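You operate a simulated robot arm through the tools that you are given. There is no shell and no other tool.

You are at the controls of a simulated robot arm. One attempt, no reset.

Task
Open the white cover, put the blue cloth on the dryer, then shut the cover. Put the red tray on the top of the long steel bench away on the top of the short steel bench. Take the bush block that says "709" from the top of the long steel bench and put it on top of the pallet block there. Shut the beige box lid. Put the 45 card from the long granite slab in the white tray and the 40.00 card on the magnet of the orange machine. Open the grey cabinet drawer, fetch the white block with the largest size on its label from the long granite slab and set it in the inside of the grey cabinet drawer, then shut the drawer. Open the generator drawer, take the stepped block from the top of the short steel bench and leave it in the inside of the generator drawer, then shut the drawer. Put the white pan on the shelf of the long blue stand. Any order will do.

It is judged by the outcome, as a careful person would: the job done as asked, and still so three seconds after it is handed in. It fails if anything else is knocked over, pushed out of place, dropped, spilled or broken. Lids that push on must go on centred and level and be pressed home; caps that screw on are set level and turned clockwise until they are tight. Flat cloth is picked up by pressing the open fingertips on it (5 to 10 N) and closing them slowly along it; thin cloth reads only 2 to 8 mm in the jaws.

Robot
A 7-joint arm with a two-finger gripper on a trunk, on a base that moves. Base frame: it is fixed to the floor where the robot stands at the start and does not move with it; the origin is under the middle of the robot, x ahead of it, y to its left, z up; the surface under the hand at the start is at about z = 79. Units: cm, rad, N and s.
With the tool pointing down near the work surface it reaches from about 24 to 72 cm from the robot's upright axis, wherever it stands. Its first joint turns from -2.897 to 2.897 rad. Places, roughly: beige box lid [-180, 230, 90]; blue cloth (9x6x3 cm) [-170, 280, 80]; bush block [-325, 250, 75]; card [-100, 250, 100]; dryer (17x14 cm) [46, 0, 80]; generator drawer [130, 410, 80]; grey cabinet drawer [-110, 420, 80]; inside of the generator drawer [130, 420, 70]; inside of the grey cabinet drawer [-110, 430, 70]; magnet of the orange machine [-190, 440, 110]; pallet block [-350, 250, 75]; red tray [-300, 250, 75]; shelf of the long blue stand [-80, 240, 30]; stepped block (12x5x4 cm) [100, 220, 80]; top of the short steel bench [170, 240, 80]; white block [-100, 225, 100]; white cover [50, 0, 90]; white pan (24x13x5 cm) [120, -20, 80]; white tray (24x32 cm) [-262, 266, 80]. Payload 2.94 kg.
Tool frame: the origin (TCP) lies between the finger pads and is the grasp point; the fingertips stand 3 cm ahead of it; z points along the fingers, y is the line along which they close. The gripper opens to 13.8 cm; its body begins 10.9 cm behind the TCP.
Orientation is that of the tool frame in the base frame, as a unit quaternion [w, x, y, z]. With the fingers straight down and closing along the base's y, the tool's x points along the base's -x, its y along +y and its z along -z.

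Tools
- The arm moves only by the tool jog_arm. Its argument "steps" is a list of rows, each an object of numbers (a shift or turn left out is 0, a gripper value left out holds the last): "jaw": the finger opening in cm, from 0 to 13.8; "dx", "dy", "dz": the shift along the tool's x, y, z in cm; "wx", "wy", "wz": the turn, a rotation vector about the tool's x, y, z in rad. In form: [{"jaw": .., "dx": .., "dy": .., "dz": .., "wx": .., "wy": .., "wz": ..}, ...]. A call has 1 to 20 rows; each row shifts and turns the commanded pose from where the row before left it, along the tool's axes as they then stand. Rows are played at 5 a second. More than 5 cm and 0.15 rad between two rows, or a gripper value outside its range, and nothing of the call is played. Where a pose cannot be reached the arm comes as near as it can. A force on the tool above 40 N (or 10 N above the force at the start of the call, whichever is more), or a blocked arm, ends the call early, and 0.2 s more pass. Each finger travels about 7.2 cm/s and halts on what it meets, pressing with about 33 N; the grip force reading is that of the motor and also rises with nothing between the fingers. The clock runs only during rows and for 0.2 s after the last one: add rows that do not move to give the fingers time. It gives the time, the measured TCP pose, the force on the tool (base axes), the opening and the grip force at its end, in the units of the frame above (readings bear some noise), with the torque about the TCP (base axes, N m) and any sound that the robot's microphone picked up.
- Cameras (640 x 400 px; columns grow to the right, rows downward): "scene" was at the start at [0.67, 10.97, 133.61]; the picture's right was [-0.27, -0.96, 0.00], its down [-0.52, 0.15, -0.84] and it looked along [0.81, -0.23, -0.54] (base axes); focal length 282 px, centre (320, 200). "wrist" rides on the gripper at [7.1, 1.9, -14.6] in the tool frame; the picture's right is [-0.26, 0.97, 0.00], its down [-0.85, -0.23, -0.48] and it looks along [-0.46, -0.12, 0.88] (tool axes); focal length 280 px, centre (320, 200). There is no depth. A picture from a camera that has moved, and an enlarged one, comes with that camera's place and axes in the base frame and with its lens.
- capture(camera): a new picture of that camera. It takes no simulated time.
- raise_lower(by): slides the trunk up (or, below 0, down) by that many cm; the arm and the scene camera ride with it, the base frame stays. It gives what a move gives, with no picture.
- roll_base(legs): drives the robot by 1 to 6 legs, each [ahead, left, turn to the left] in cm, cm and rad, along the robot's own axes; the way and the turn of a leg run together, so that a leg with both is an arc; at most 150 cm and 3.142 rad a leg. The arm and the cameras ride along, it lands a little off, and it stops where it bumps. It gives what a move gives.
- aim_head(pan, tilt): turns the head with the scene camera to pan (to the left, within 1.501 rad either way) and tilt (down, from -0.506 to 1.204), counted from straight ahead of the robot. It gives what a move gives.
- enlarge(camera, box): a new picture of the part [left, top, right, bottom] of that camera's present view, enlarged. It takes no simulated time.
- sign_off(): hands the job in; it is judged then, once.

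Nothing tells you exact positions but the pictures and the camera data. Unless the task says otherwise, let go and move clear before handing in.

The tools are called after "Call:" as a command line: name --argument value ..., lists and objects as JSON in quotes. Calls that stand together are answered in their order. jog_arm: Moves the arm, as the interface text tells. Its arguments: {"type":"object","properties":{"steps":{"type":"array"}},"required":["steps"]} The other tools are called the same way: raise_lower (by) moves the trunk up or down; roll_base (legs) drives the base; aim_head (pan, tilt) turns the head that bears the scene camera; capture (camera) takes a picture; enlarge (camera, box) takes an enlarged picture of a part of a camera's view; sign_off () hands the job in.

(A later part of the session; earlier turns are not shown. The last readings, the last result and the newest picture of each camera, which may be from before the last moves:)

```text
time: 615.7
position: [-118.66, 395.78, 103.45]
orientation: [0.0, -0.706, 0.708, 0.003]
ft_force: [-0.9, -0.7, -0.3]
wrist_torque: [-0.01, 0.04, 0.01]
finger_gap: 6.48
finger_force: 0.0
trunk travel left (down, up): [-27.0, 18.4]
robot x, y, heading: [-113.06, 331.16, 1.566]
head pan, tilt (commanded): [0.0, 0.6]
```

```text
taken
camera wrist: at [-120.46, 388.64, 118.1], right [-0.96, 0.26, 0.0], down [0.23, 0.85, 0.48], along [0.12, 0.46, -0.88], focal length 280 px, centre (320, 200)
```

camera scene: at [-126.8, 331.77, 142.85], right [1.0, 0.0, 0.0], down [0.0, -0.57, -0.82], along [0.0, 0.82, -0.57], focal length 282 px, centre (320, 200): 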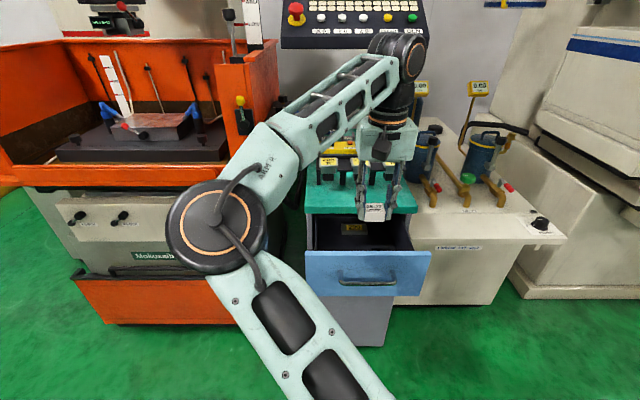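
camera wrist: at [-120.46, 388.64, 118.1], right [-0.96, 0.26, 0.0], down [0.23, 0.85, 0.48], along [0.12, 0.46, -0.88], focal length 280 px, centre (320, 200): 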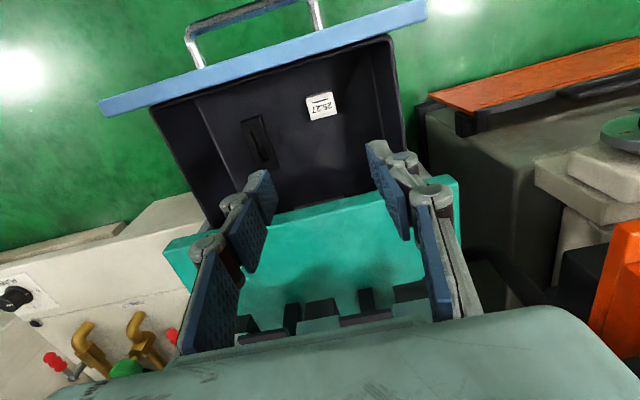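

The 25.27 block sits in the drawer. Now close the fingers, come down in front of the handle with a slight forward tilt, and push the drawer shut.

Call:
jog_arm --steps '[{"jaw": 0.2, "dx": 4.4, "dy": -1.25}, {"dx": 4.4, "dy": -1.25}, {"dx": 4.4, "dy": -1.25}, {"dx": 4.6, "dy": -1.25}, {"wy": -0.1}, {"wy": -0.1}, {"wy": -0.1}, {"dx": 1.18, "dz": 3.82}, {"dx": 1.18, "dz": 3.82}, {"dx": 1.18, "dz": 3.82}, {"dx": 1.18, "dz": 3.82}, {"dx": 1.18, "dz": 3.82}, {"dx": 0.3, "dz": 0.95}, {}]'

Call:
capture --camera "wrist"

Call:
capture --camera "scene"

```text
time: 618.7
position: [-113.67, 377.96, 82.36]
orientation: [0.107, -0.698, 0.7, 0.108]
ft_force: [-0.6, 1.2, 0.6]
wrist_torque: [0.04, 0.01, 0.0]
finger_gap: 0.0
finger_force: 28.4
trunk travel left (down, up): [-27.0, 18.4]
robot x, y, heading: [-113.43, 331.12, 1.574]
head pan, tilt (commanded): [0.0, 0.6]
```

```text
taken
camera wrist: at [-115.58, 366.93, 94.18], right [-0.96, 0.25, 0.08], down [0.23, 0.67, 0.71], along [0.12, 0.7, -0.7], focal length 280 px, centre (320, 200)
```

wrist: 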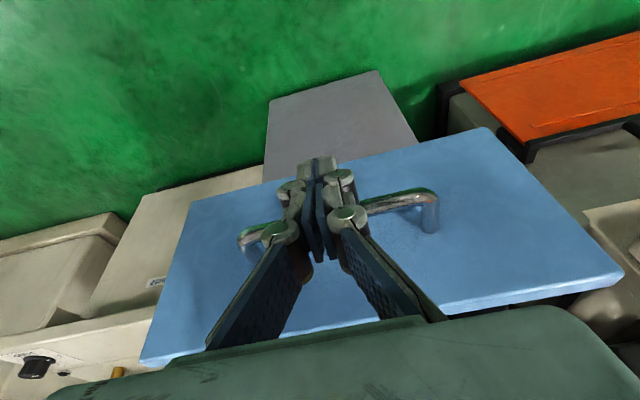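

```text
taken
camera scene: at [-126.8, 331.75, 142.86], right [1.0, 0.0, 0.0], down [0.0, -0.56, -0.83], along [0.0, 0.83, -0.56], focal length 282 px, centre (320, 200)
```

scene: 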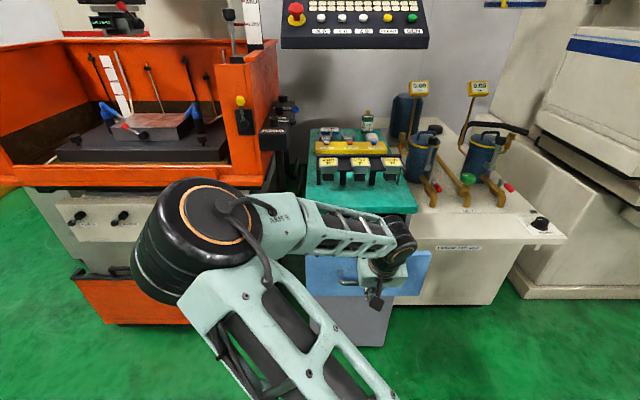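

Call:
jog_arm --steps '[{"dx": -1.43, "dz": 0.45}, {"dx": -1.43, "dz": 0.45}, {"dx": -1.91, "dz": 0.6}, {"dx": -1.91, "dz": 0.6}, {"dx": -1.91, "dz": 0.6}, {"dx": -1.91, "dz": 0.6}, {}]'

Call:
jog_arm --steps '[{"dx": -1.91, "dz": 0.6}, {"dx": -1.91, "dz": 0.6}, {"dx": -1.43, "dz": 0.45}, {"dx": -0.95, "dz": 0.3}, {}]'

Call:
capture --camera "scene"

```text
time: 620.3
position: [-113.8, 389.27, 82.41]
orientation: [0.107, -0.699, 0.699, 0.109]
ft_force: [-0.3, -1.5, 0.0]
wrist_torque: [-0.05, 0.0, -0.03]
finger_gap: 0.02
finger_force: 28.1
trunk travel left (down, up): [-27.0, 18.4]
robot x, y, heading: [-113.59, 330.92, 1.574]
head pan, tilt (commanded): [0.0, 0.6]
```

```text
time: 621.5
position: [-113.59, 395.52, 82.33]
orientation: [0.107, -0.698, 0.7, 0.109]
ft_force: [0.3, 0.4, 0.5]
wrist_torque: [0.04, 0.03, 0.02]
finger_gap: 0.0
finger_force: 28.2
trunk travel left (down, up): [-27.0, 18.4]
robot x, y, heading: [-113.28, 331.25, 1.571]
head pan, tilt (commanded): [0.0, 0.6]
```

```text
taken
camera scene: at [-126.8, 331.76, 142.86], right [1.0, 0.0, 0.0], down [0.0, -0.56, -0.83], along [0.0, 0.83, -0.56], focal length 282 px, centre (320, 200)
```

scene: 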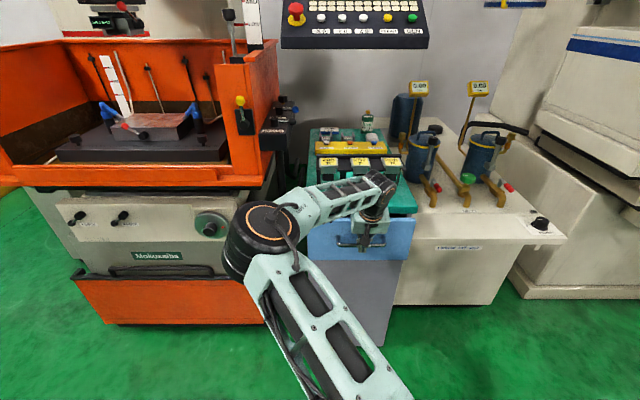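

Call:
jog_arm --steps '[{"dx": -0.76, "dz": 0.24}, {"dx": -0.76, "dz": 0.24}, {}]'

Call:
jog_arm --steps '[{"dx": -0.57, "dz": 0.18}, {}]'

Call:
jog_arm --steps '[{"dx": -0.57, "dz": 0.18}, {}]'

Call:
jog_arm --steps '[{"dx": -0.57, "dz": 0.18}, {}]'

```text
time: 622.3
position: [-113.74, 397.16, 82.3]
orientation: [0.106, -0.698, 0.7, 0.109]
ft_force: [0.9, -0.1, 0.6]
wrist_torque: [-0.01, 0.0, -0.04]
finger_gap: 0.01
finger_force: 28.7
trunk travel left (down, up): [-27.0, 18.4]
robot x, y, heading: [-113.44, 330.96, 1.577]
head pan, tilt (commanded): [0.0, 0.6]
```

```text
time: 622.9
position: [-113.68, 397.79, 82.37]
orientation: [0.106, -0.698, 0.699, 0.109]
ft_force: [-0.6, 0.2, -0.1]
wrist_torque: [0.02, 0.04, 0.0]
finger_gap: 0.0
finger_force: 28.7
trunk travel left (down, up): [-27.0, 18.4]
robot x, y, heading: [-113.5, 331.15, 1.574]
head pan, tilt (commanded): [0.0, 0.6]
```

```text
time: 623.5
position: [-113.82, 398.32, 82.32]
orientation: [0.105, -0.699, 0.699, 0.109]
ft_force: [0.6, -0.5, -0.2]
wrist_torque: [-0.05, 0.01, 0.02]
finger_gap: 0.0
finger_force: 28.1
trunk travel left (down, up): [-27.0, 18.4]
robot x, y, heading: [-113.29, 331.24, 1.571]
head pan, tilt (commanded): [0.0, 0.6]
```

```text
time: 624.1
position: [-113.73, 398.95, 82.5]
orientation: [0.106, -0.699, 0.699, 0.108]
ft_force: [0.2, 0.4, 0.6]
wrist_torque: [-0.03, 0.02, 0.03]
finger_gap: 0.0
finger_force: 28.6
trunk travel left (down, up): [-27.0, 18.4]
robot x, y, heading: [-113.55, 331.13, 1.57]
head pan, tilt (commanded): [0.0, 0.6]
```

Call:
jog_arm --steps '[{"dx": -0.57, "dz": 0.18}, {}]'

Call:
jog_arm --steps '[{"dx": -0.57, "dz": 0.18}, {}]'

Call:
enlarge --camera "scene" --box '[290, 150, 450, 290]'

Call:
capture --camera "wrist"

```text
time: 624.7
position: [-113.57, 399.14, 82.17]
orientation: [0.104, -0.698, 0.7, 0.106]
ft_force: [-0.4, -27.5, -0.3]
wrist_torque: [-0.59, -0.06, 0.05]
finger_gap: 0.58
finger_force: 28.1
trunk travel left (down, up): [-27.0, 18.4]
robot x, y, heading: [-113.58, 331.18, 1.57]
head pan, tilt (commanded): [0.0, 0.6]
```

```text
time: 625.1
position: [-113.62, 399.29, 81.94]
orientation: [0.099, -0.699, 0.701, 0.101]
ft_force: [0.2, -7.8, -2.1]
wrist_torque: [-0.18, 0.02, 0.04]
finger_gap: 0.0
finger_force: 28.5
trunk travel left (down, up): [-27.0, 18.4]
robot x, y, heading: [-113.49, 330.75, 1.572]
head pan, tilt (commanded): [0.0, 0.6]
stopped in row 1: the force on the tool passed its limit at 44 N (the readings are from after the stop); the commanded pose is now the measured one
```

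```text
2.86 times, centred on (370, 220) of scene
camera zoom: at [-126.8, 331.65, 142.85], right [1.0, 0.0, 0.0], down [0.0, -0.56, -0.83], along [0.0, 0.83, -0.56], focal length 804 px, centre (177, 143)
```

zoom: 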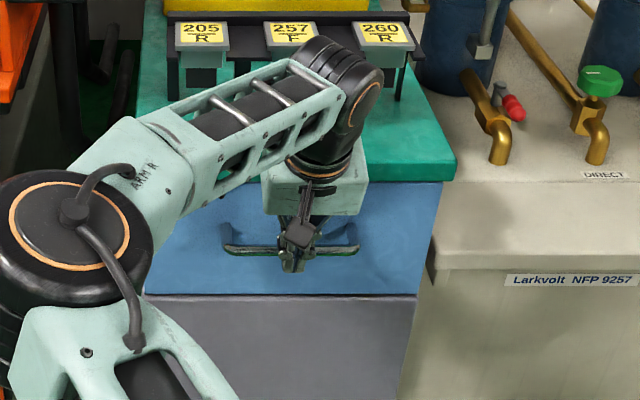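

```text
taken
camera wrist: at [-115.53, 388.33, 94.01], right [-0.96, 0.25, 0.08], down [0.23, 0.68, 0.69], along [0.12, 0.69, -0.72], focal length 280 px, centre (320, 200)
```

wrist: 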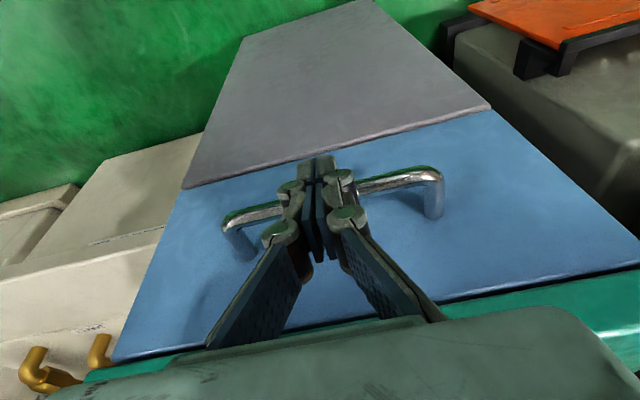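

The grey cabinet drawer is fully shut. Retreat, turn around and go back to the slab for the SIZE 40.00 card.

Call:
jog_arm --steps '[{"dx": 2.8, "dz": -0.9}, {"dx": 2.8, "dz": -0.9}, {"dx": 2.8, "dz": -0.9}, {"dx": 2.8, "dz": -0.9}, {"wy": 0.1}, {"wy": 0.1}, {"wy": 0.09}, {"dx": 2, "dz": -4}, {"dx": 2, "dz": -4}, {"dx": 1, "dz": -4}, {"dx": 1, "dz": -4}, {"dz": -4}, {"dz": -3}, {}]'

Call:
capture --camera "scene"

```text
time: 628.1
position: [-113.63, 381.83, 105.37]
orientation: [-0.001, -0.707, 0.708, 0.001]
ft_force: [0.4, -0.4, 0.8]
wrist_torque: [-0.02, 0.0, -0.03]
finger_gap: 0.0
finger_force: 28.3
trunk travel left (down, up): [-27.0, 18.4]
robot x, y, heading: [-112.88, 330.82, 1.572]
head pan, tilt (commanded): [0.0, 0.6]
```

```text
taken
camera scene: at [-126.79, 331.7, 142.86], right [1.0, 0.0, 0.0], down [0.0, -0.56, -0.83], along [0.0, 0.83, -0.56], focal length 282 px, centre (320, 200)
```

scene: 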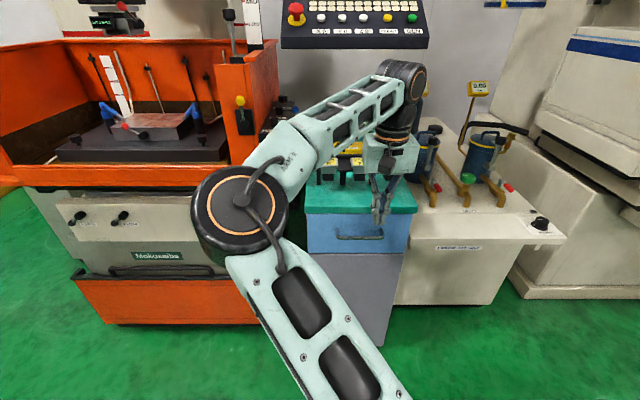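

Call:
enlarge --camera "scene" --box '[0, 30, 290, 200]'

Call:
jog_arm --steps '[{"dx": 3, "jaw": 11, "dz": -2}, {"dx": 3, "dz": -2}]'

Call:
roll_base --legs '[[0, 0, 1.571], [0, 0, 1.571], [0, 7, 0], [23, 0, 0]]'

Call:
capture --camera "wrist"

```text
2.21 times, centred on (145, 115) of scene
camera zoom: at [-126.79, 331.7, 142.86], right [1.0, 0.0, 0.0], down [0.0, -0.56, -0.83], along [0.0, 0.83, -0.56], focal length 621 px, centre (706, 388)
```

zoom: 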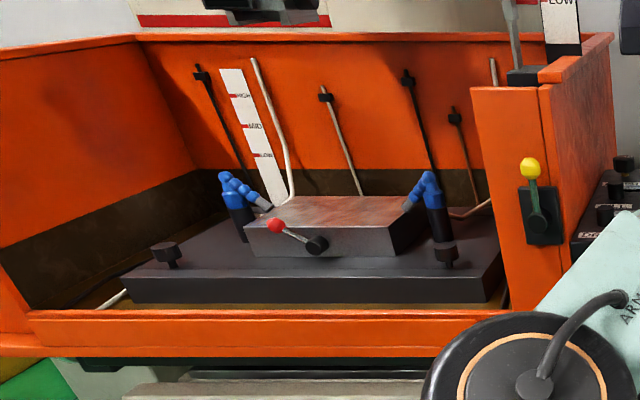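

```text
time: 628.7
position: [-113.57, 375.55, 109.26]
orientation: [-0.001, -0.707, 0.708, 0.001]
ft_force: [-0.1, -0.5, -0.6]
wrist_torque: [0.0, 0.0, -0.01]
finger_gap: 8.41
finger_force: 0.1
trunk travel left (down, up): [-27.0, 18.4]
robot x, y, heading: [-113.69, 331.04, 1.574]
head pan, tilt (commanded): [0.0, 0.6]
```

```text
time: 638.9
position: [-105.62, 263.36, 109.39]
orientation: [0.002, 0.705, 0.709, 0.001]
ft_force: [0.5, -0.2, 0.2]
wrist_torque: [0.04, 0.02, 0.01]
finger_gap: 10.98
finger_force: 0.1
trunk travel left (down, up): [-27.0, 18.4]
robot x, y, heading: [-105.86, 307.96, -1.562]
head pan, tilt (commanded): [0.0, 0.6]
```

```text
taken
camera wrist: at [-103.85, 270.5, 124.02], right [0.97, -0.26, 0.0], down [-0.23, -0.85, 0.47], along [-0.12, -0.46, -0.88], focal length 280 px, centre (320, 200)
```

wrist: 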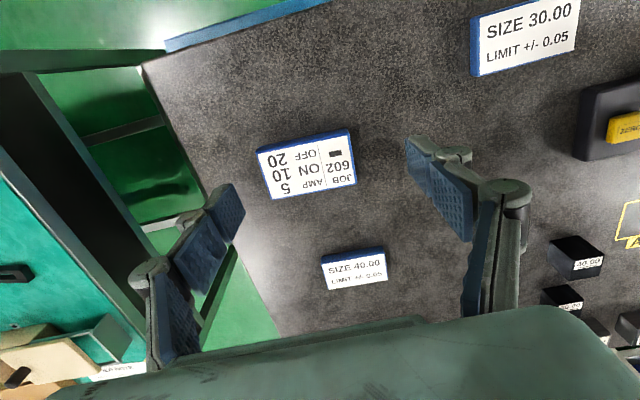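

The magnet is the grey chuck block with the red lever inside the orange tank. The 40.00 card is at ≈[−106, 243.3]; move above it.

Call:
jog_arm --steps '[{"dx": -4}, {"dx": -4, "dy": -0.2}, {"dx": -4}, {"dx": -4, "dy": -0.2}, {"dx": -4}, {"dz": 4}, {"dz": 4}, {}]'

Call:
capture --camera "wrist"

```text
time: 640.7
position: [-105.93, 243.45, 101.56]
orientation: [0.001, 0.705, 0.709, 0.001]
ft_force: [-0.1, -1.2, -0.4]
wrist_torque: [0.01, 0.02, 0.04]
finger_gap: 11.0
finger_force: 0.0
trunk travel left (down, up): [-27.0, 18.4]
robot x, y, heading: [-106.37, 307.69, -1.565]
head pan, tilt (commanded): [0.0, 0.6]
```

```text
taken
camera wrist: at [-104.15, 250.52, 116.05], right [0.97, -0.26, 0.0], down [-0.23, -0.85, 0.47], along [-0.12, -0.46, -0.88], focal length 280 px, centre (320, 200)
```

wrist: 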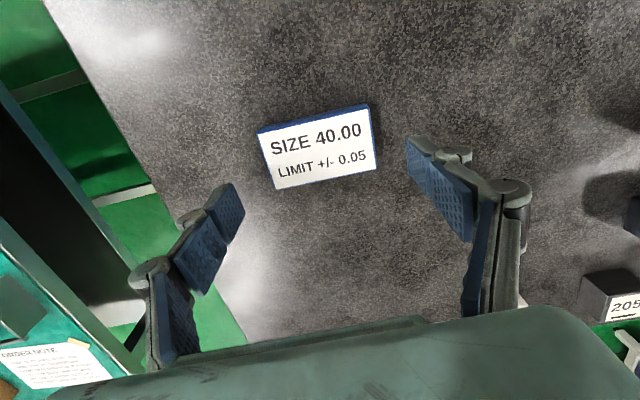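

Call:
jog_arm --steps '[{"dx": 0.4, "wz": 0.04}, {"dz": 3}, {"dz": 1.7}, {}, {"jaw": 8.4}, {}, {"jaw": 5.5}, {}, {}, {}]'

Call:
capture --camera "wrist"

```text
time: 642.9
position: [-105.95, 243.89, 96.8]
orientation: [0.001, 0.72, 0.694, 0.002]
ft_force: [-0.9, -0.5, 1.8]
wrist_torque: [-0.04, -0.05, 0.0]
finger_gap: 8.41
finger_force: 32.5
trunk travel left (down, up): [-27.0, 18.4]
robot x, y, heading: [-106.14, 308.17, -1.559]
head pan, tilt (commanded): [0.0, 0.6]
```

```text
taken
camera wrist: at [-103.77, 250.87, 111.42], right [0.96, -0.29, 0.0], down [-0.26, -0.84, 0.47], along [-0.14, -0.45, -0.88], focal length 280 px, centre (320, 200)
```

wrist: 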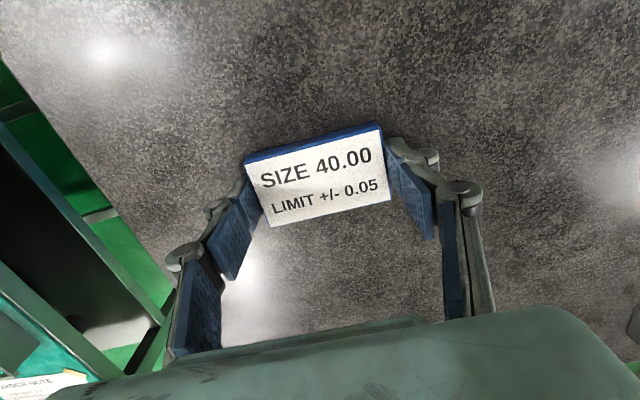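

Card gripped (8.4 cm). Lift, back off, turn and go to the orange machine.

Call:
jog_arm --steps '[{"dz": -1}, {"dz": -3}, {"dz": -4}, {"dz": -4}, {"dx": 4}, {"dx": 4}, {"dx": 4}, {"dx": 4}, {"dx": 2}]'

Call:
roll_base --legs '[[-23, 0, 0], [0, 0, 1.567], [0, 0, 1.567], [0, 84, 0]]'

Call:
raise_lower --by 18

Call:
capture --camera "scene"

```text
time: 644.9
position: [-105.45, 261.86, 108.64]
orientation: [0.0, 0.72, 0.694, 0.001]
ft_force: [0.4, -0.6, -1.5]
wrist_torque: [0.01, 0.0, -0.01]
finger_gap: 8.39
finger_force: 32.7
trunk travel left (down, up): [-27.0, 18.4]
robot x, y, heading: [-106.22, 308.04, -1.564]
head pan, tilt (commanded): [0.0, 0.6]
```

```text
time: 661.6
position: [-190.67, 377.56, 108.7]
orientation: [-0.001, -0.69, 0.724, 0.001]
ft_force: [-0.6, 0.8, -1.0]
wrist_torque: [-0.01, -0.01, 0.01]
finger_gap: 8.41
finger_force: 33.4
trunk travel left (down, up): [-27.0, 18.4]
robot x, y, heading: [-190.48, 331.32, 1.563]
head pan, tilt (commanded): [0.0, 0.6]
```

```text
time: 663.6
position: [-190.6, 377.47, 126.81]
orientation: [-0.002, -0.69, 0.724, 0.002]
ft_force: [0.6, 0.1, -1.0]
wrist_torque: [-0.02, 0.02, -0.01]
finger_gap: 8.41
finger_force: 33.1
trunk travel left (down, up): [-45.0, 0.4]
robot x, y, heading: [-190.55, 331.2, 1.572]
head pan, tilt (commanded): [0.0, 0.6]
```

```text
taken
camera scene: at [-203.82, 332.03, 160.85], right [1.0, -0.01, 0.0], down [0.0, -0.57, -0.82], along [0.0, 0.82, -0.57], focal length 282 px, centre (320, 200)
```

scene: 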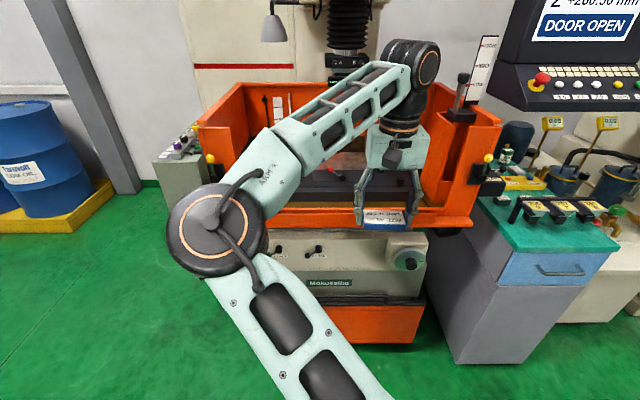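

The magnet sits under the machine's spindle, so height clearance matters. I'll drive forward and look with the wrist camera before lowering.

Call:
roll_base --legs '[[28, 0, 0]]'

Call:
capture --camera "wrist"

Call:
aim_head --pan -0.1 --tilt 0.35

Call:
capture --camera "scene"

```text
time: 665.6
position: [-190.67, 405.32, 126.67]
orientation: [-0.002, -0.691, 0.723, 0.0]
ft_force: [0.0, -0.3, -1.0]
wrist_torque: [-0.05, 0.01, 0.0]
finger_gap: 8.41
finger_force: 33.4
trunk travel left (down, up): [-45.0, 0.4]
robot x, y, heading: [-190.11, 358.97, 1.568]
head pan, tilt (commanded): [0.0, 0.6]
```

```text
taken
camera wrist: at [-192.72, 398.42, 141.32], right [-0.95, 0.31, 0.0], down [0.27, 0.84, 0.47], along [0.14, 0.45, -0.88], focal length 280 px, centre (320, 200)
```

wrist: 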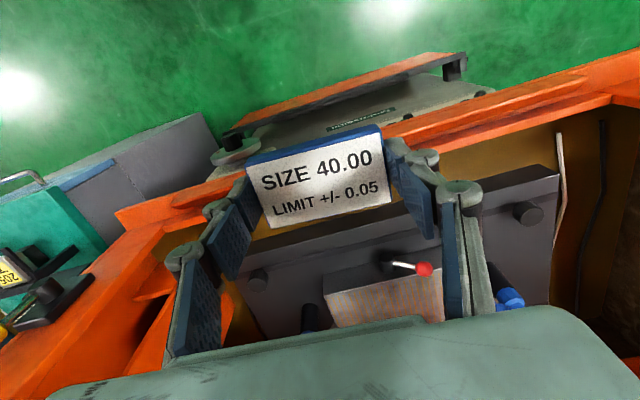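

```text
time: 666.3
position: [-190.54, 405.31, 126.83]
orientation: [-0.001, -0.691, 0.723, 0.001]
ft_force: [0.4, -0.7, -1.5]
wrist_torque: [-0.02, 0.04, 0.01]
finger_gap: 8.4
finger_force: 33.4
trunk travel left (down, up): [-45.0, 0.4]
robot x, y, heading: [-190.62, 359.02, 1.569]
head pan, tilt (commanded): [-0.099, 0.351]
```

```text
taken
camera scene: at [-202.75, 360.25, 163.13], right [0.99, -0.1, 0.0], down [-0.04, -0.34, -0.94], along [0.1, 0.93, -0.34], focal length 282 px, centre (320, 200)
```

scene: 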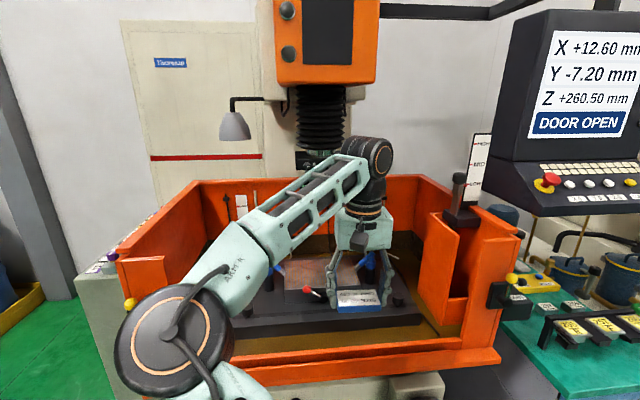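

Call:
enlarge --camera "wrist" --box '[240, 200, 540, 340]'

Call:
enlarge --camera "scene" --box '[220, 60, 420, 320]'

```text
2.13 times, centred on (390, 270) of wrist
camera zoom: at [-192.72, 398.37, 141.33], right [-0.95, 0.31, 0.0], down [0.27, 0.84, 0.47], along [0.14, 0.45, -0.88], focal length 598 px, centre (171, 51)
```

zoom: 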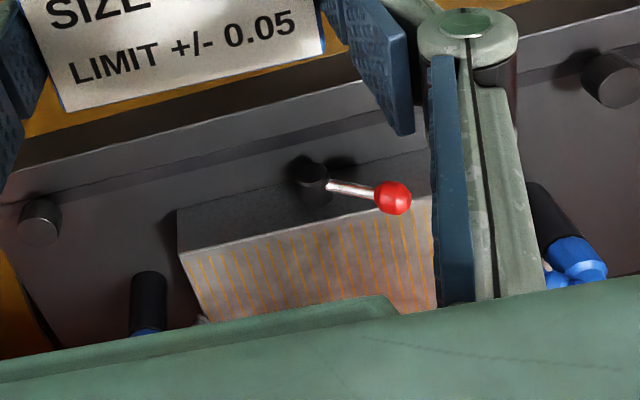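

```text
1.54 times, centred on (320, 190) of scene
camera zoom: at [-202.75, 360.25, 163.13], right [0.99, -0.1, 0.0], down [-0.04, -0.34, -0.94], along [0.1, 0.93, -0.34], focal length 433 px, centre (320, 215)
```

zoom: 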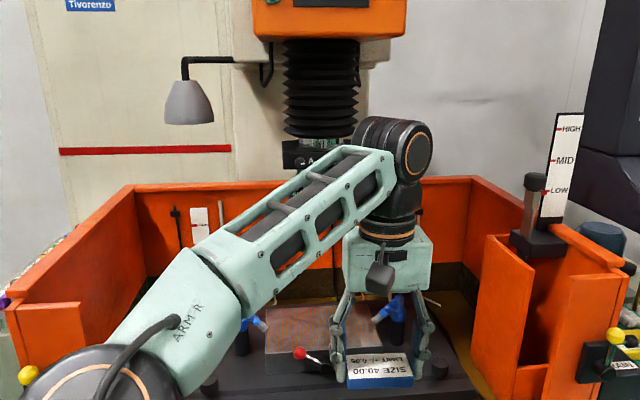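

Triangulating from two viewpoints: magnet top is x −206…−181, y 436.5…449, z ≈ 106.5, but the spindle hangs ~31 cm above it — too low for the vertical hand. I'll re-grasp the card with the tool tilted 45° forward; set it down temporarily on the free back edge of the long bench.

Call:
roll_base --legs '[[-28, 0, 0], [0, 0, 1.571], [0, 0, 1.571]]'

Call:
raise_lower --by -18

Call:
aim_head --pan 0.0 --tilt 0.65

Call:
capture --camera "scene"

Call:
capture --camera "wrist"

```text
time: 675.9
position: [-190.52, 285.03, 126.71]
orientation: [0.001, 0.727, 0.687, 0.002]
ft_force: [0.3, 0.2, -1.6]
wrist_torque: [0.03, 0.01, -0.01]
finger_gap: 8.43
finger_force: 33.3
trunk travel left (down, up): [-45.0, 0.4]
robot x, y, heading: [-190.4, 331.28, -1.586]
head pan, tilt (commanded): [-0.099, 0.351]
```

```text
time: 677.9
position: [-190.57, 285.02, 108.72]
orientation: [0.002, 0.727, 0.687, 0.002]
ft_force: [-0.7, 0.5, -0.8]
wrist_torque: [0.0, 0.0, 0.01]
finger_gap: 8.42
finger_force: 33.3
trunk travel left (down, up): [-27.0, 18.4]
robot x, y, heading: [-190.53, 331.6, -1.585]
head pan, tilt (commanded): [-0.099, 0.351]
```

```text
time: 678.7
position: [-190.62, 285.0, 108.71]
orientation: [0.002, 0.727, 0.687, 0.001]
ft_force: [1.2, 0.5, -1.6]
wrist_torque: [0.01, 0.01, -0.01]
finger_gap: 8.44
finger_force: 32.6
trunk travel left (down, up): [-27.0, 18.4]
robot x, y, heading: [-190.07, 331.46, -1.584]
head pan, tilt (commanded): [0.0, 0.649]
```

```text
taken
camera scene: at [-176.84, 330.35, 142.43], right [-1.0, 0.01, 0.0], down [0.01, 0.6, -0.8], along [-0.01, -0.8, -0.6], focal length 282 px, centre (320, 200)
```

scene: 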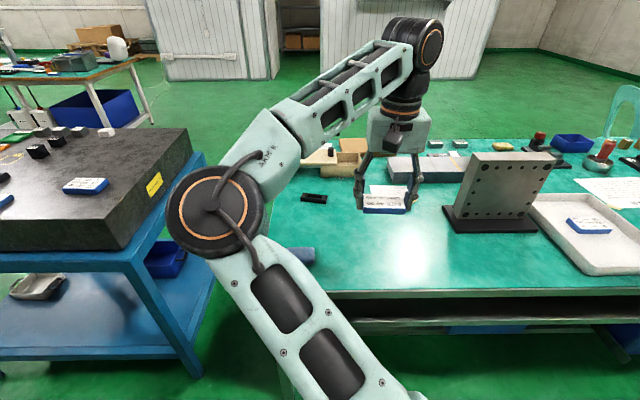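

```text
taken
camera wrist: at [-188.27, 291.98, 123.34], right [0.95, -0.31, 0.0], down [-0.28, -0.83, 0.47], along [-0.15, -0.45, -0.88], focal length 280 px, centre (320, 200)
```

wrist: 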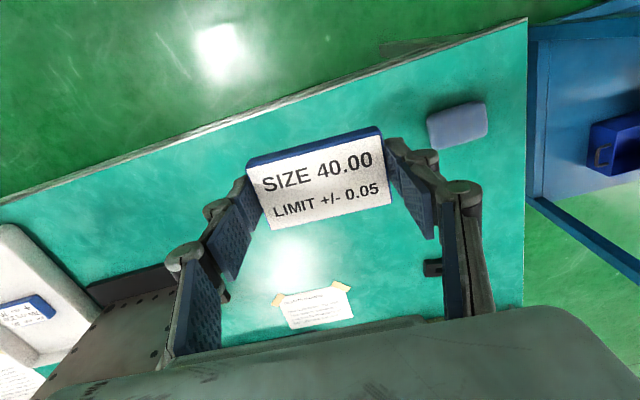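

Call:
roll_base --legs '[[13, 0, 0]]'

Call:
jog_arm --steps '[{"dz": 4}, {"dz": 4}, {"dz": 4}, {"dz": 4}, {"dz": 4}, {"dz": 4}, {}]'

Call:
jog_arm --steps '[{"dz": 0.5}, {"dz": 0.4}, {}]'

Call:
jog_arm --steps '[{"dz": 0.4}, {}]'

Call:
jog_arm --steps '[{"dz": 0.4}, {}]'

```text
time: 680.0
position: [-190.79, 272.02, 108.82]
orientation: [0.001, 0.727, 0.687, 0.001]
ft_force: [0.9, 0.0, -0.4]
wrist_torque: [0.02, -0.01, -0.04]
finger_gap: 8.41
finger_force: 33.0
trunk travel left (down, up): [-27.0, 18.4]
robot x, y, heading: [-190.64, 318.0, -1.592]
head pan, tilt (commanded): [0.0, 0.649]
```

```text
time: 681.6
position: [-190.61, 272.15, 84.9]
orientation: [0.001, 0.727, 0.687, 0.001]
ft_force: [-0.4, -0.1, -0.5]
wrist_torque: [0.03, 0.01, 0.0]
finger_gap: 8.41
finger_force: 32.9
trunk travel left (down, up): [-27.0, 18.4]
robot x, y, heading: [-190.37, 318.57, -1.581]
head pan, tilt (commanded): [0.0, 0.649]
```

```text
time: 682.4
position: [-190.74, 272.03, 83.8]
orientation: [0.001, 0.727, 0.686, 0.001]
ft_force: [-0.3, -0.4, -0.1]
wrist_torque: [0.03, 0.01, 0.01]
finger_gap: 8.41
finger_force: 33.9
trunk travel left (down, up): [-27.0, 18.4]
robot x, y, heading: [-190.42, 318.3, -1.584]
head pan, tilt (commanded): [0.0, 0.649]
```

```text
time: 683.0
position: [-190.65, 271.98, 83.37]
orientation: [0.001, 0.727, 0.687, 0.001]
ft_force: [0.4, -0.4, -1.2]
wrist_torque: [0.01, 0.0, 0.0]
finger_gap: 8.41
finger_force: 33.0
trunk travel left (down, up): [-27.0, 18.4]
robot x, y, heading: [-190.54, 317.9, -1.584]
head pan, tilt (commanded): [0.0, 0.649]
```

```text
time: 683.6
position: [-190.73, 271.98, 83.15]
orientation: [0.0, 0.727, 0.687, 0.001]
ft_force: [-0.5, -0.4, -1.1]
wrist_torque: [0.0, 0.0, 0.0]
finger_gap: 8.43
finger_force: 32.7
trunk travel left (down, up): [-27.0, 18.4]
robot x, y, heading: [-190.29, 318.17, -1.582]
head pan, tilt (commanded): [0.0, 0.649]
```

Call:
jog_arm --steps '[{"dz": 0.3}, {}]'

Call:
jog_arm --steps '[{"dz": 0.3}, {}]'

Call:
jog_arm --steps '[{"dz": 0.3}, {}]'

Call:
jog_arm --steps '[{"dz": 0.3}, {}]'

```text
time: 684.2
position: [-190.59, 271.93, 82.78]
orientation: [0.002, 0.726, 0.688, 0.001]
ft_force: [1.3, 0.0, 8.3]
wrist_torque: [0.11, 0.35, -0.01]
finger_gap: 8.42
finger_force: 33.2
trunk travel left (down, up): [-27.0, 18.4]
robot x, y, heading: [-190.6, 318.31, -1.583]
head pan, tilt (commanded): [0.0, 0.649]
```

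```text
time: 684.8
position: [-190.73, 271.91, 82.65]
orientation: [0.003, 0.726, 0.687, -0.001]
ft_force: [0.9, -1.8, 26.4]
wrist_torque: [-0.01, 0.17, 0.0]
finger_gap: 8.45
finger_force: 33.0
trunk travel left (down, up): [-27.0, 18.4]
robot x, y, heading: [-190.57, 318.21, -1.587]
head pan, tilt (commanded): [0.0, 0.649]
```

```text
time: 685.2
position: [-190.69, 271.97, 82.58]
orientation: [0.003, 0.727, 0.687, -0.001]
ft_force: [3.2, 8.1, 19.8]
wrist_torque: [0.5, 0.57, -0.29]
finger_gap: 8.42
finger_force: 32.4
trunk travel left (down, up): [-27.0, 18.4]
robot x, y, heading: [-190.84, 318.28, -1.587]
head pan, tilt (commanded): [0.0, 0.649]
stopped in row 1: the force on the tool passed its limit at 43 N (the readings are from after the stop); the commanded pose is now the measured one
```

```text
time: 685.6
position: [-190.74, 272.07, 82.57]
orientation: [0.004, 0.727, 0.687, -0.002]
ft_force: [3.4, 9.0, 22.3]
wrist_torque: [0.65, 0.74, -0.36]
finger_gap: 8.43
finger_force: 32.9
trunk travel left (down, up): [-27.0, 18.4]
robot x, y, heading: [-190.66, 318.25, -1.586]
head pan, tilt (commanded): [0.0, 0.649]
stopped in row 2: the force on the tool passed its limit at 43 N (the readings are from after the stop); the commanded pose is now the measured one
```

Card is on the bench. Release, rise, tilt the tool 0.6 rad forward, and re-grip the card's ends.

Call:
jog_arm --steps '[{"dz": -0.3}, {"jaw": 9.5}, {"jaw": 11.5}, {}, {"dz": -2}, {"dz": -3}, {"dz": -3}, {"wy": -0.1}, {"wy": -0.1}, {"wy": -0.1}, {"wy": -0.1}, {"wy": -0.1}, {"wy": -0.1}, {}]'

Call:
capture --camera "wrist"

Call:
capture --camera "scene"

```text
time: 688.6
position: [-190.83, 271.85, 90.74]
orientation: [0.207, 0.694, 0.655, -0.216]
ft_force: [0.1, 0.5, 0.8]
wrist_torque: [-0.03, -0.01, -0.02]
finger_gap: 11.49
finger_force: 0.0
trunk travel left (down, up): [-27.0, 18.4]
robot x, y, heading: [-190.75, 318.04, -1.585]
head pan, tilt (commanded): [0.0, 0.649]
```

```text
taken
camera wrist: at [-188.05, 285.87, 98.66], right [0.95, -0.27, 0.15], down [-0.26, -0.41, 0.87], along [-0.17, -0.87, -0.46], focal length 280 px, centre (320, 200)
```

wrist: 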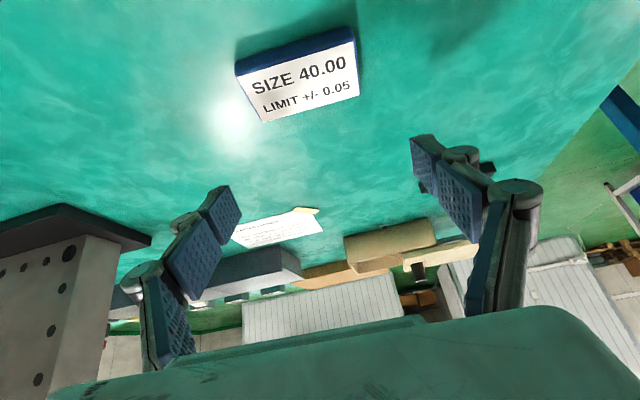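

```text
taken
camera scene: at [-177.02, 317.34, 142.43], right [-1.0, 0.01, 0.0], down [0.01, 0.6, -0.8], along [-0.01, -0.8, -0.6], focal length 282 px, centre (320, 200)
```

scene: 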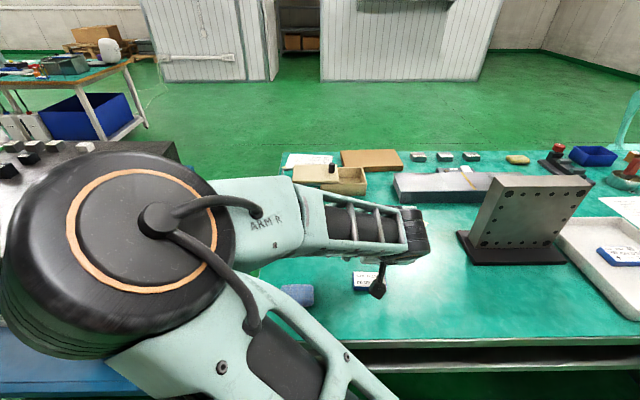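

Call:
jog_arm --steps '[{"jaw": 11, "dx": 2.1, "dz": 2.62}, {"dx": 2.1, "dz": 2.62}, {}]'

Call:
jog_arm --steps '[{"dx": 0.23, "dz": 0.33}, {}]'

Call:
jog_arm --steps '[{"dx": 0.23, "dz": 0.33}, {}]'

Call:
capture --camera "wrist"

```text
time: 689.4
position: [-190.74, 272.2, 84.06]
orientation: [0.206, 0.694, 0.656, -0.215]
ft_force: [0.9, 0.0, -0.8]
wrist_torque: [0.03, 0.01, -0.02]
finger_gap: 11.03
finger_force: 0.0
trunk travel left (down, up): [-27.0, 18.4]
robot x, y, heading: [-190.46, 318.06, -1.587]
head pan, tilt (commanded): [0.0, 0.649]
```

```text
time: 690.0
position: [-190.61, 272.2, 83.61]
orientation: [0.206, 0.693, 0.656, -0.216]
ft_force: [-0.6, 0.3, 0.6]
wrist_torque: [-0.02, 0.04, -0.01]
finger_gap: 10.98
finger_force: 0.1
trunk travel left (down, up): [-27.0, 18.4]
robot x, y, heading: [-190.18, 318.05, -1.587]
head pan, tilt (commanded): [0.0, 0.649]
```

```text
time: 690.6
position: [-190.64, 272.24, 83.11]
orientation: [0.206, 0.694, 0.655, -0.216]
ft_force: [0.2, 0.3, 0.1]
wrist_torque: [0.0, 0.01, 0.0]
finger_gap: 11.01
finger_force: 0.1
trunk travel left (down, up): [-27.0, 18.4]
robot x, y, heading: [-190.63, 318.06, -1.583]
head pan, tilt (commanded): [0.0, 0.649]
```

```text
taken
camera wrist: at [-188.02, 286.24, 91.15], right [0.95, -0.27, 0.15], down [-0.26, -0.41, 0.87], along [-0.17, -0.87, -0.46], focal length 280 px, centre (320, 200)
```

wrist: 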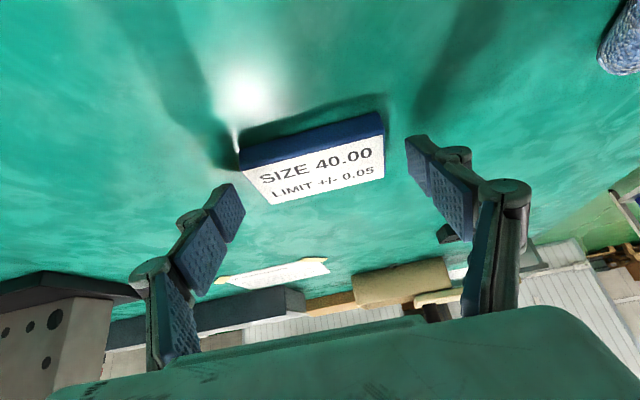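

Call:
jog_arm --steps '[{"dx": 0.17, "dz": 0.25}, {"jaw": 9.2}, {}, {"jaw": 6.5}, {}, {}, {}]'

Call:
capture --camera "wrist"

```text
time: 692.2
position: [-190.62, 272.24, 82.81]
orientation: [0.207, 0.693, 0.656, -0.216]
ft_force: [-0.1, 0.0, 1.5]
wrist_torque: [0.03, -0.14, 0.05]
finger_gap: 8.42
finger_force: 32.7
trunk travel left (down, up): [-27.0, 18.4]
robot x, y, heading: [-190.87, 318.36, -1.589]
head pan, tilt (commanded): [0.0, 0.649]
```

```text
taken
camera wrist: at [-188.0, 286.24, 90.84], right [0.95, -0.27, 0.15], down [-0.26, -0.41, 0.87], along [-0.17, -0.87, -0.46], focal length 280 px, centre (320, 200)
```

wrist: 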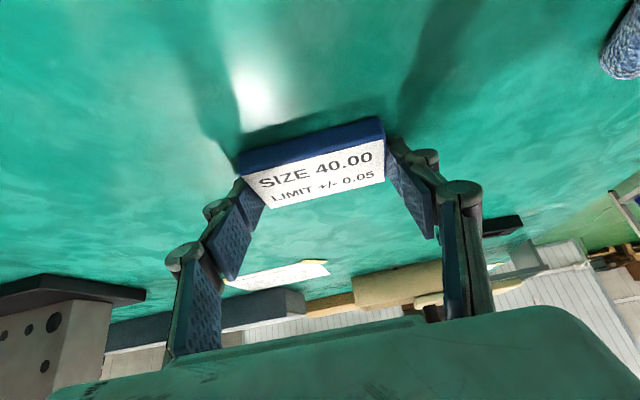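

Gripped with tilt. Lift and check that the card stays level.

Call:
jog_arm --steps '[{"dx": -0.57, "dz": -0.83}, {"dx": -1.13, "dz": -1.65}, {"dx": -1.7, "dz": -2.48}, {"dx": -1.7, "dz": -2.48}, {"dx": -1.7, "dz": -2.48}, {"dx": -1.7, "dz": -2.48}, {}]'

Call:
capture --camera "wrist"

Call:
capture --camera "scene"

```text
time: 693.8
position: [-190.51, 272.62, 97.0]
orientation: [0.227, 0.708, 0.644, -0.18]
ft_force: [-0.5, -0.8, -0.2]
wrist_torque: [0.0, -0.01, -0.02]
finger_gap: 8.4
finger_force: 32.8
trunk travel left (down, up): [-27.0, 18.4]
robot x, y, heading: [-190.28, 318.44, -1.585]
head pan, tilt (commanded): [0.0, 0.649]
```

```text
taken
camera wrist: at [-188.4, 286.43, 105.5], right [0.93, -0.28, 0.23], down [-0.34, -0.43, 0.84], along [-0.14, -0.86, -0.49], focal length 280 px, centre (320, 200)
```

wrist: 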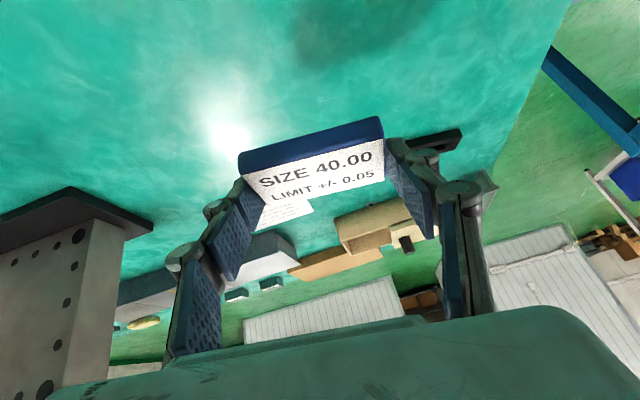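

```text
taken
camera scene: at [-176.96, 317.42, 142.2], right [-1.0, 0.0, 0.0], down [0.0, 0.63, -0.78], along [0.0, -0.78, -0.63], focal length 282 px, centre (320, 200)
```

scene: 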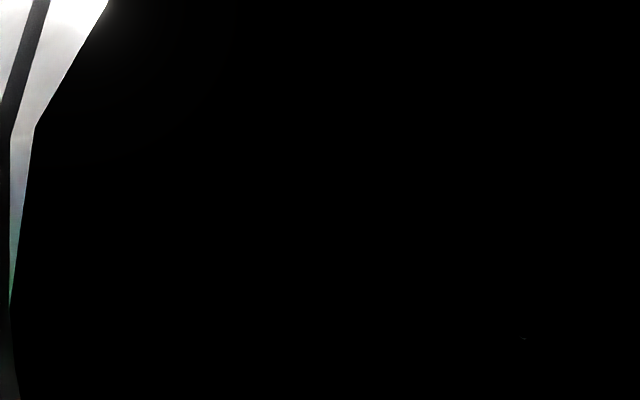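

The elbow has come up to the head again; extend the arm outward to clear it.

Call:
jog_arm --steps '[{"dx": -2.5, "dz": 1.7}, {"dx": -2.5, "dz": 1.7}, {}]'

Call:
jog_arm --steps '[{"dx": -2.5, "dz": 1.7}, {"dx": -2.5, "dz": 1.7}, {}]'

Call:
capture --camera "scene"

```text
time: 694.6
position: [-191.23, 266.3, 98.13]
orientation: [0.207, 0.693, 0.656, -0.216]
ft_force: [-0.8, 0.0, -1.1]
wrist_torque: [0.0, 0.0, 0.03]
finger_gap: 8.41
finger_force: 32.8
trunk travel left (down, up): [-27.0, 18.4]
robot x, y, heading: [-190.62, 318.42, -1.583]
head pan, tilt (commanded): [0.0, 0.649]
```

```text
time: 695.4
position: [-191.34, 260.42, 98.11]
orientation: [0.206, 0.693, 0.657, -0.214]
ft_force: [-0.1, -0.7, -1.2]
wrist_torque: [0.03, 0.0, 0.02]
finger_gap: 8.45
finger_force: 33.3
trunk travel left (down, up): [-27.0, 18.4]
robot x, y, heading: [-190.55, 318.34, -1.584]
head pan, tilt (commanded): [0.0, 0.649]
```

```text
taken
camera scene: at [-177.01, 317.3, 142.43], right [-1.0, 0.01, 0.0], down [0.01, 0.6, -0.8], along [-0.01, -0.8, -0.6], focal length 282 px, centre (320, 200)
```

scene: 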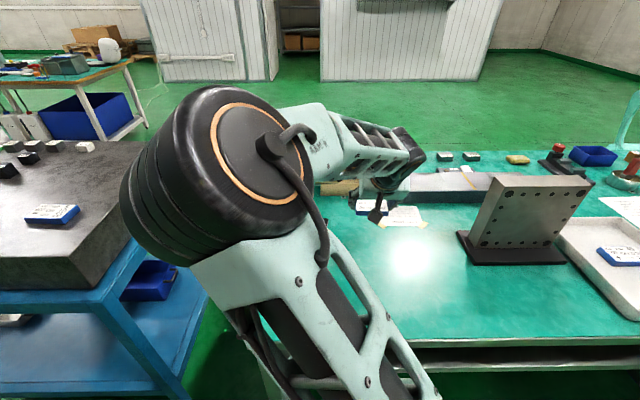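

Clear again and orientation is restored. Back off, turn to the orange machine, and raise the trunk.

Call:
roll_base --legs '[[-16, 0, 0], [0, 0, 1.571], [0, 0, 1.571]]'

Call:
raise_lower --by 18

Call:
aim_head --pan -0.3 --tilt 0.4

Call:
capture --camera "scene"

Call:
capture --camera "wrist"

```text
time: 704.5
position: [-190.19, 392.32, 98.01]
orientation: [0.215, -0.66, 0.689, 0.208]
ft_force: [-0.5, -0.1, -0.9]
wrist_torque: [-0.03, -0.01, -0.01]
finger_gap: 8.41
finger_force: 33.2
trunk travel left (down, up): [-27.0, 18.4]
robot x, y, heading: [-190.08, 334.01, 1.57]
head pan, tilt (commanded): [0.0, 0.649]
```

```text
time: 706.5
position: [-190.28, 392.35, 116.05]
orientation: [0.214, -0.66, 0.69, 0.207]
ft_force: [0.3, 0.0, -1.2]
wrist_torque: [0.01, 0.02, 0.01]
finger_gap: 8.41
finger_force: 33.3
trunk travel left (down, up): [-45.0, 0.4]
robot x, y, heading: [-190.2, 334.38, 1.568]
head pan, tilt (commanded): [0.0, 0.649]
```

```text
time: 707.3
position: [-190.2, 392.29, 116.08]
orientation: [0.215, -0.659, 0.69, 0.208]
ft_force: [-0.7, 0.5, -0.9]
wrist_torque: [0.0, -0.01, 0.02]
finger_gap: 8.41
finger_force: 32.6
trunk travel left (down, up): [-45.0, 0.4]
robot x, y, heading: [-190.54, 334.61, 1.568]
head pan, tilt (commanded): [-0.3, 0.4]
```

```text
taken
camera scene: at [-201.03, 335.16, 162.67], right [0.95, -0.3, 0.0], down [-0.12, -0.37, -0.92], along [0.27, 0.88, -0.39], focal length 282 px, centre (320, 200)
```

scene: 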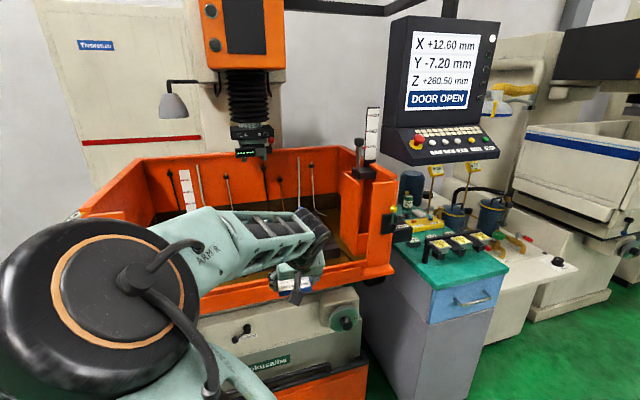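

```text
taken
camera wrist: at [-192.7, 378.3, 124.06], right [-0.95, 0.26, 0.15], down [0.25, 0.42, 0.87], along [0.16, 0.87, -0.46], focal length 280 px, centre (320, 200)
```

wrist: 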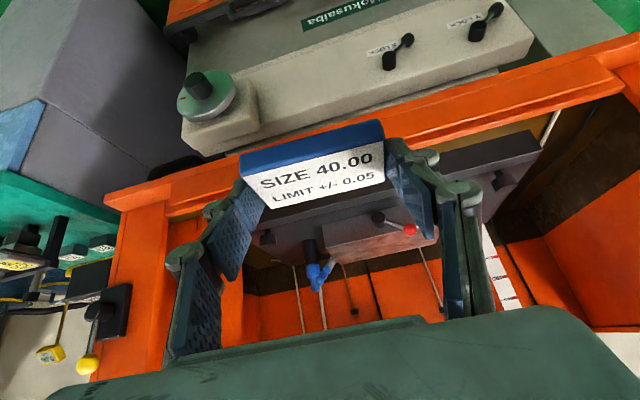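

Magnet top confirmed: near edge y ≈ 436, x −206…−181, z ≈ 106.4. Drive forward, then extend the card over the magnet under the spindle.

Call:
roll_base --legs '[[29, 2.8, 0]]'

Call:
capture --camera "wrist"

Call:
capture --camera "scene"

```text
time: 709.3
position: [-193.2, 421.26, 116.06]
orientation: [0.214, -0.661, 0.689, 0.208]
ft_force: [0.2, 0.9, -1.0]
wrist_torque: [-0.03, -0.01, 0.0]
finger_gap: 8.42
finger_force: 32.6
trunk travel left (down, up): [-45.0, 0.4]
robot x, y, heading: [-192.74, 363.12, 1.571]
head pan, tilt (commanded): [-0.3, 0.4]
```

```text
taken
camera wrist: at [-195.67, 407.23, 124.04], right [-0.96, 0.25, 0.15], down [0.25, 0.42, 0.87], along [0.16, 0.87, -0.46], focal length 280 px, centre (320, 200)
```

wrist: 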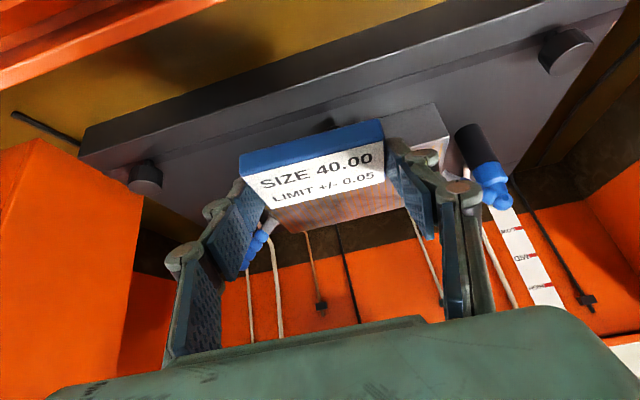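

```text
taken
camera scene: at [-203.82, 364.07, 162.68], right [0.96, -0.29, 0.0], down [-0.11, -0.37, -0.92], along [0.27, 0.88, -0.39], focal length 282 px, centre (320, 200)
```

scene: 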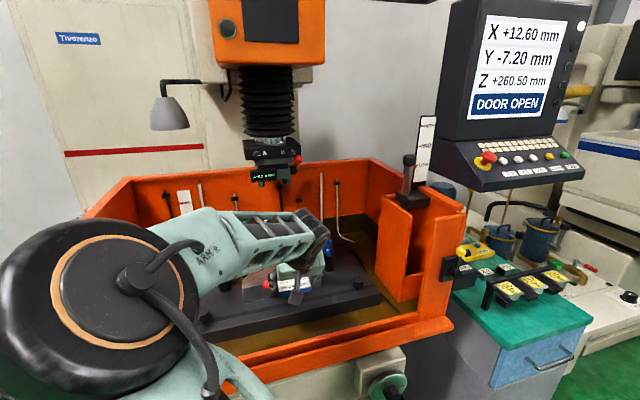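

Call:
jog_arm --steps '[{"dx": -2.9, "dz": 2.0}, {"dx": -2.9, "dz": 2.0}, {"dx": -2.9, "dz": 2.0}, {}]'

Call:
capture --camera "wrist"

Call:
enlarge --camera "scene" --box '[180, 120, 400, 320]'

```text
time: 710.3
position: [-192.9, 431.95, 116.11]
orientation: [0.213, -0.661, 0.688, 0.209]
ft_force: [0.8, -0.1, -0.5]
wrist_torque: [-0.02, -0.03, -0.03]
finger_gap: 8.42
finger_force: 32.9
trunk travel left (down, up): [-45.0, 0.4]
robot x, y, heading: [-192.8, 363.27, 1.575]
head pan, tilt (commanded): [-0.3, 0.4]
```

```text
taken
camera wrist: at [-195.3, 417.84, 124.14], right [-0.96, 0.25, 0.15], down [0.25, 0.42, 0.87], along [0.16, 0.87, -0.46], focal length 280 px, centre (320, 200)
```

wrist: 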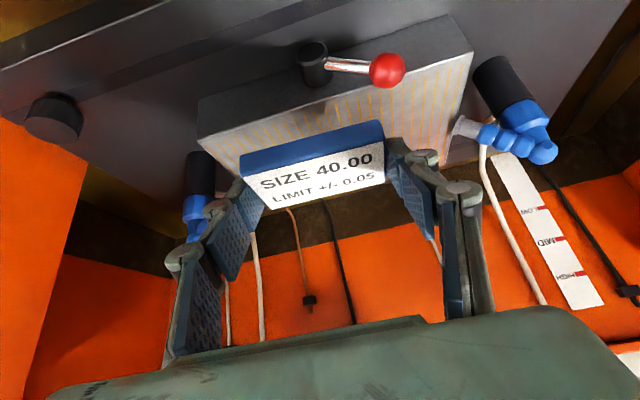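

```text
2.00 times, centred on (290, 220) of scene
camera zoom: at [-203.81, 363.98, 162.68], right [0.96, -0.29, 0.0], down [-0.11, -0.37, -0.92], along [0.27, 0.88, -0.39], focal length 563 px, centre (380, 160)
```

zoom: 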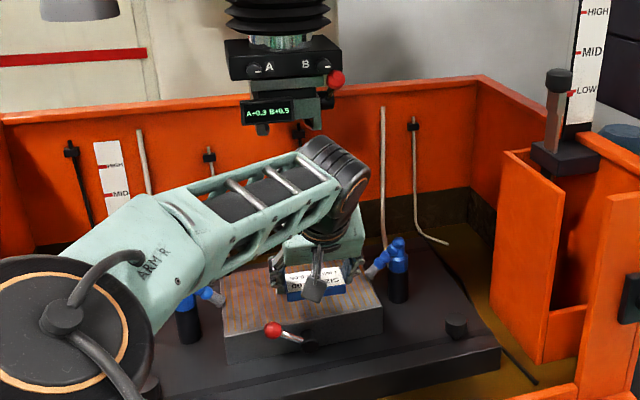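

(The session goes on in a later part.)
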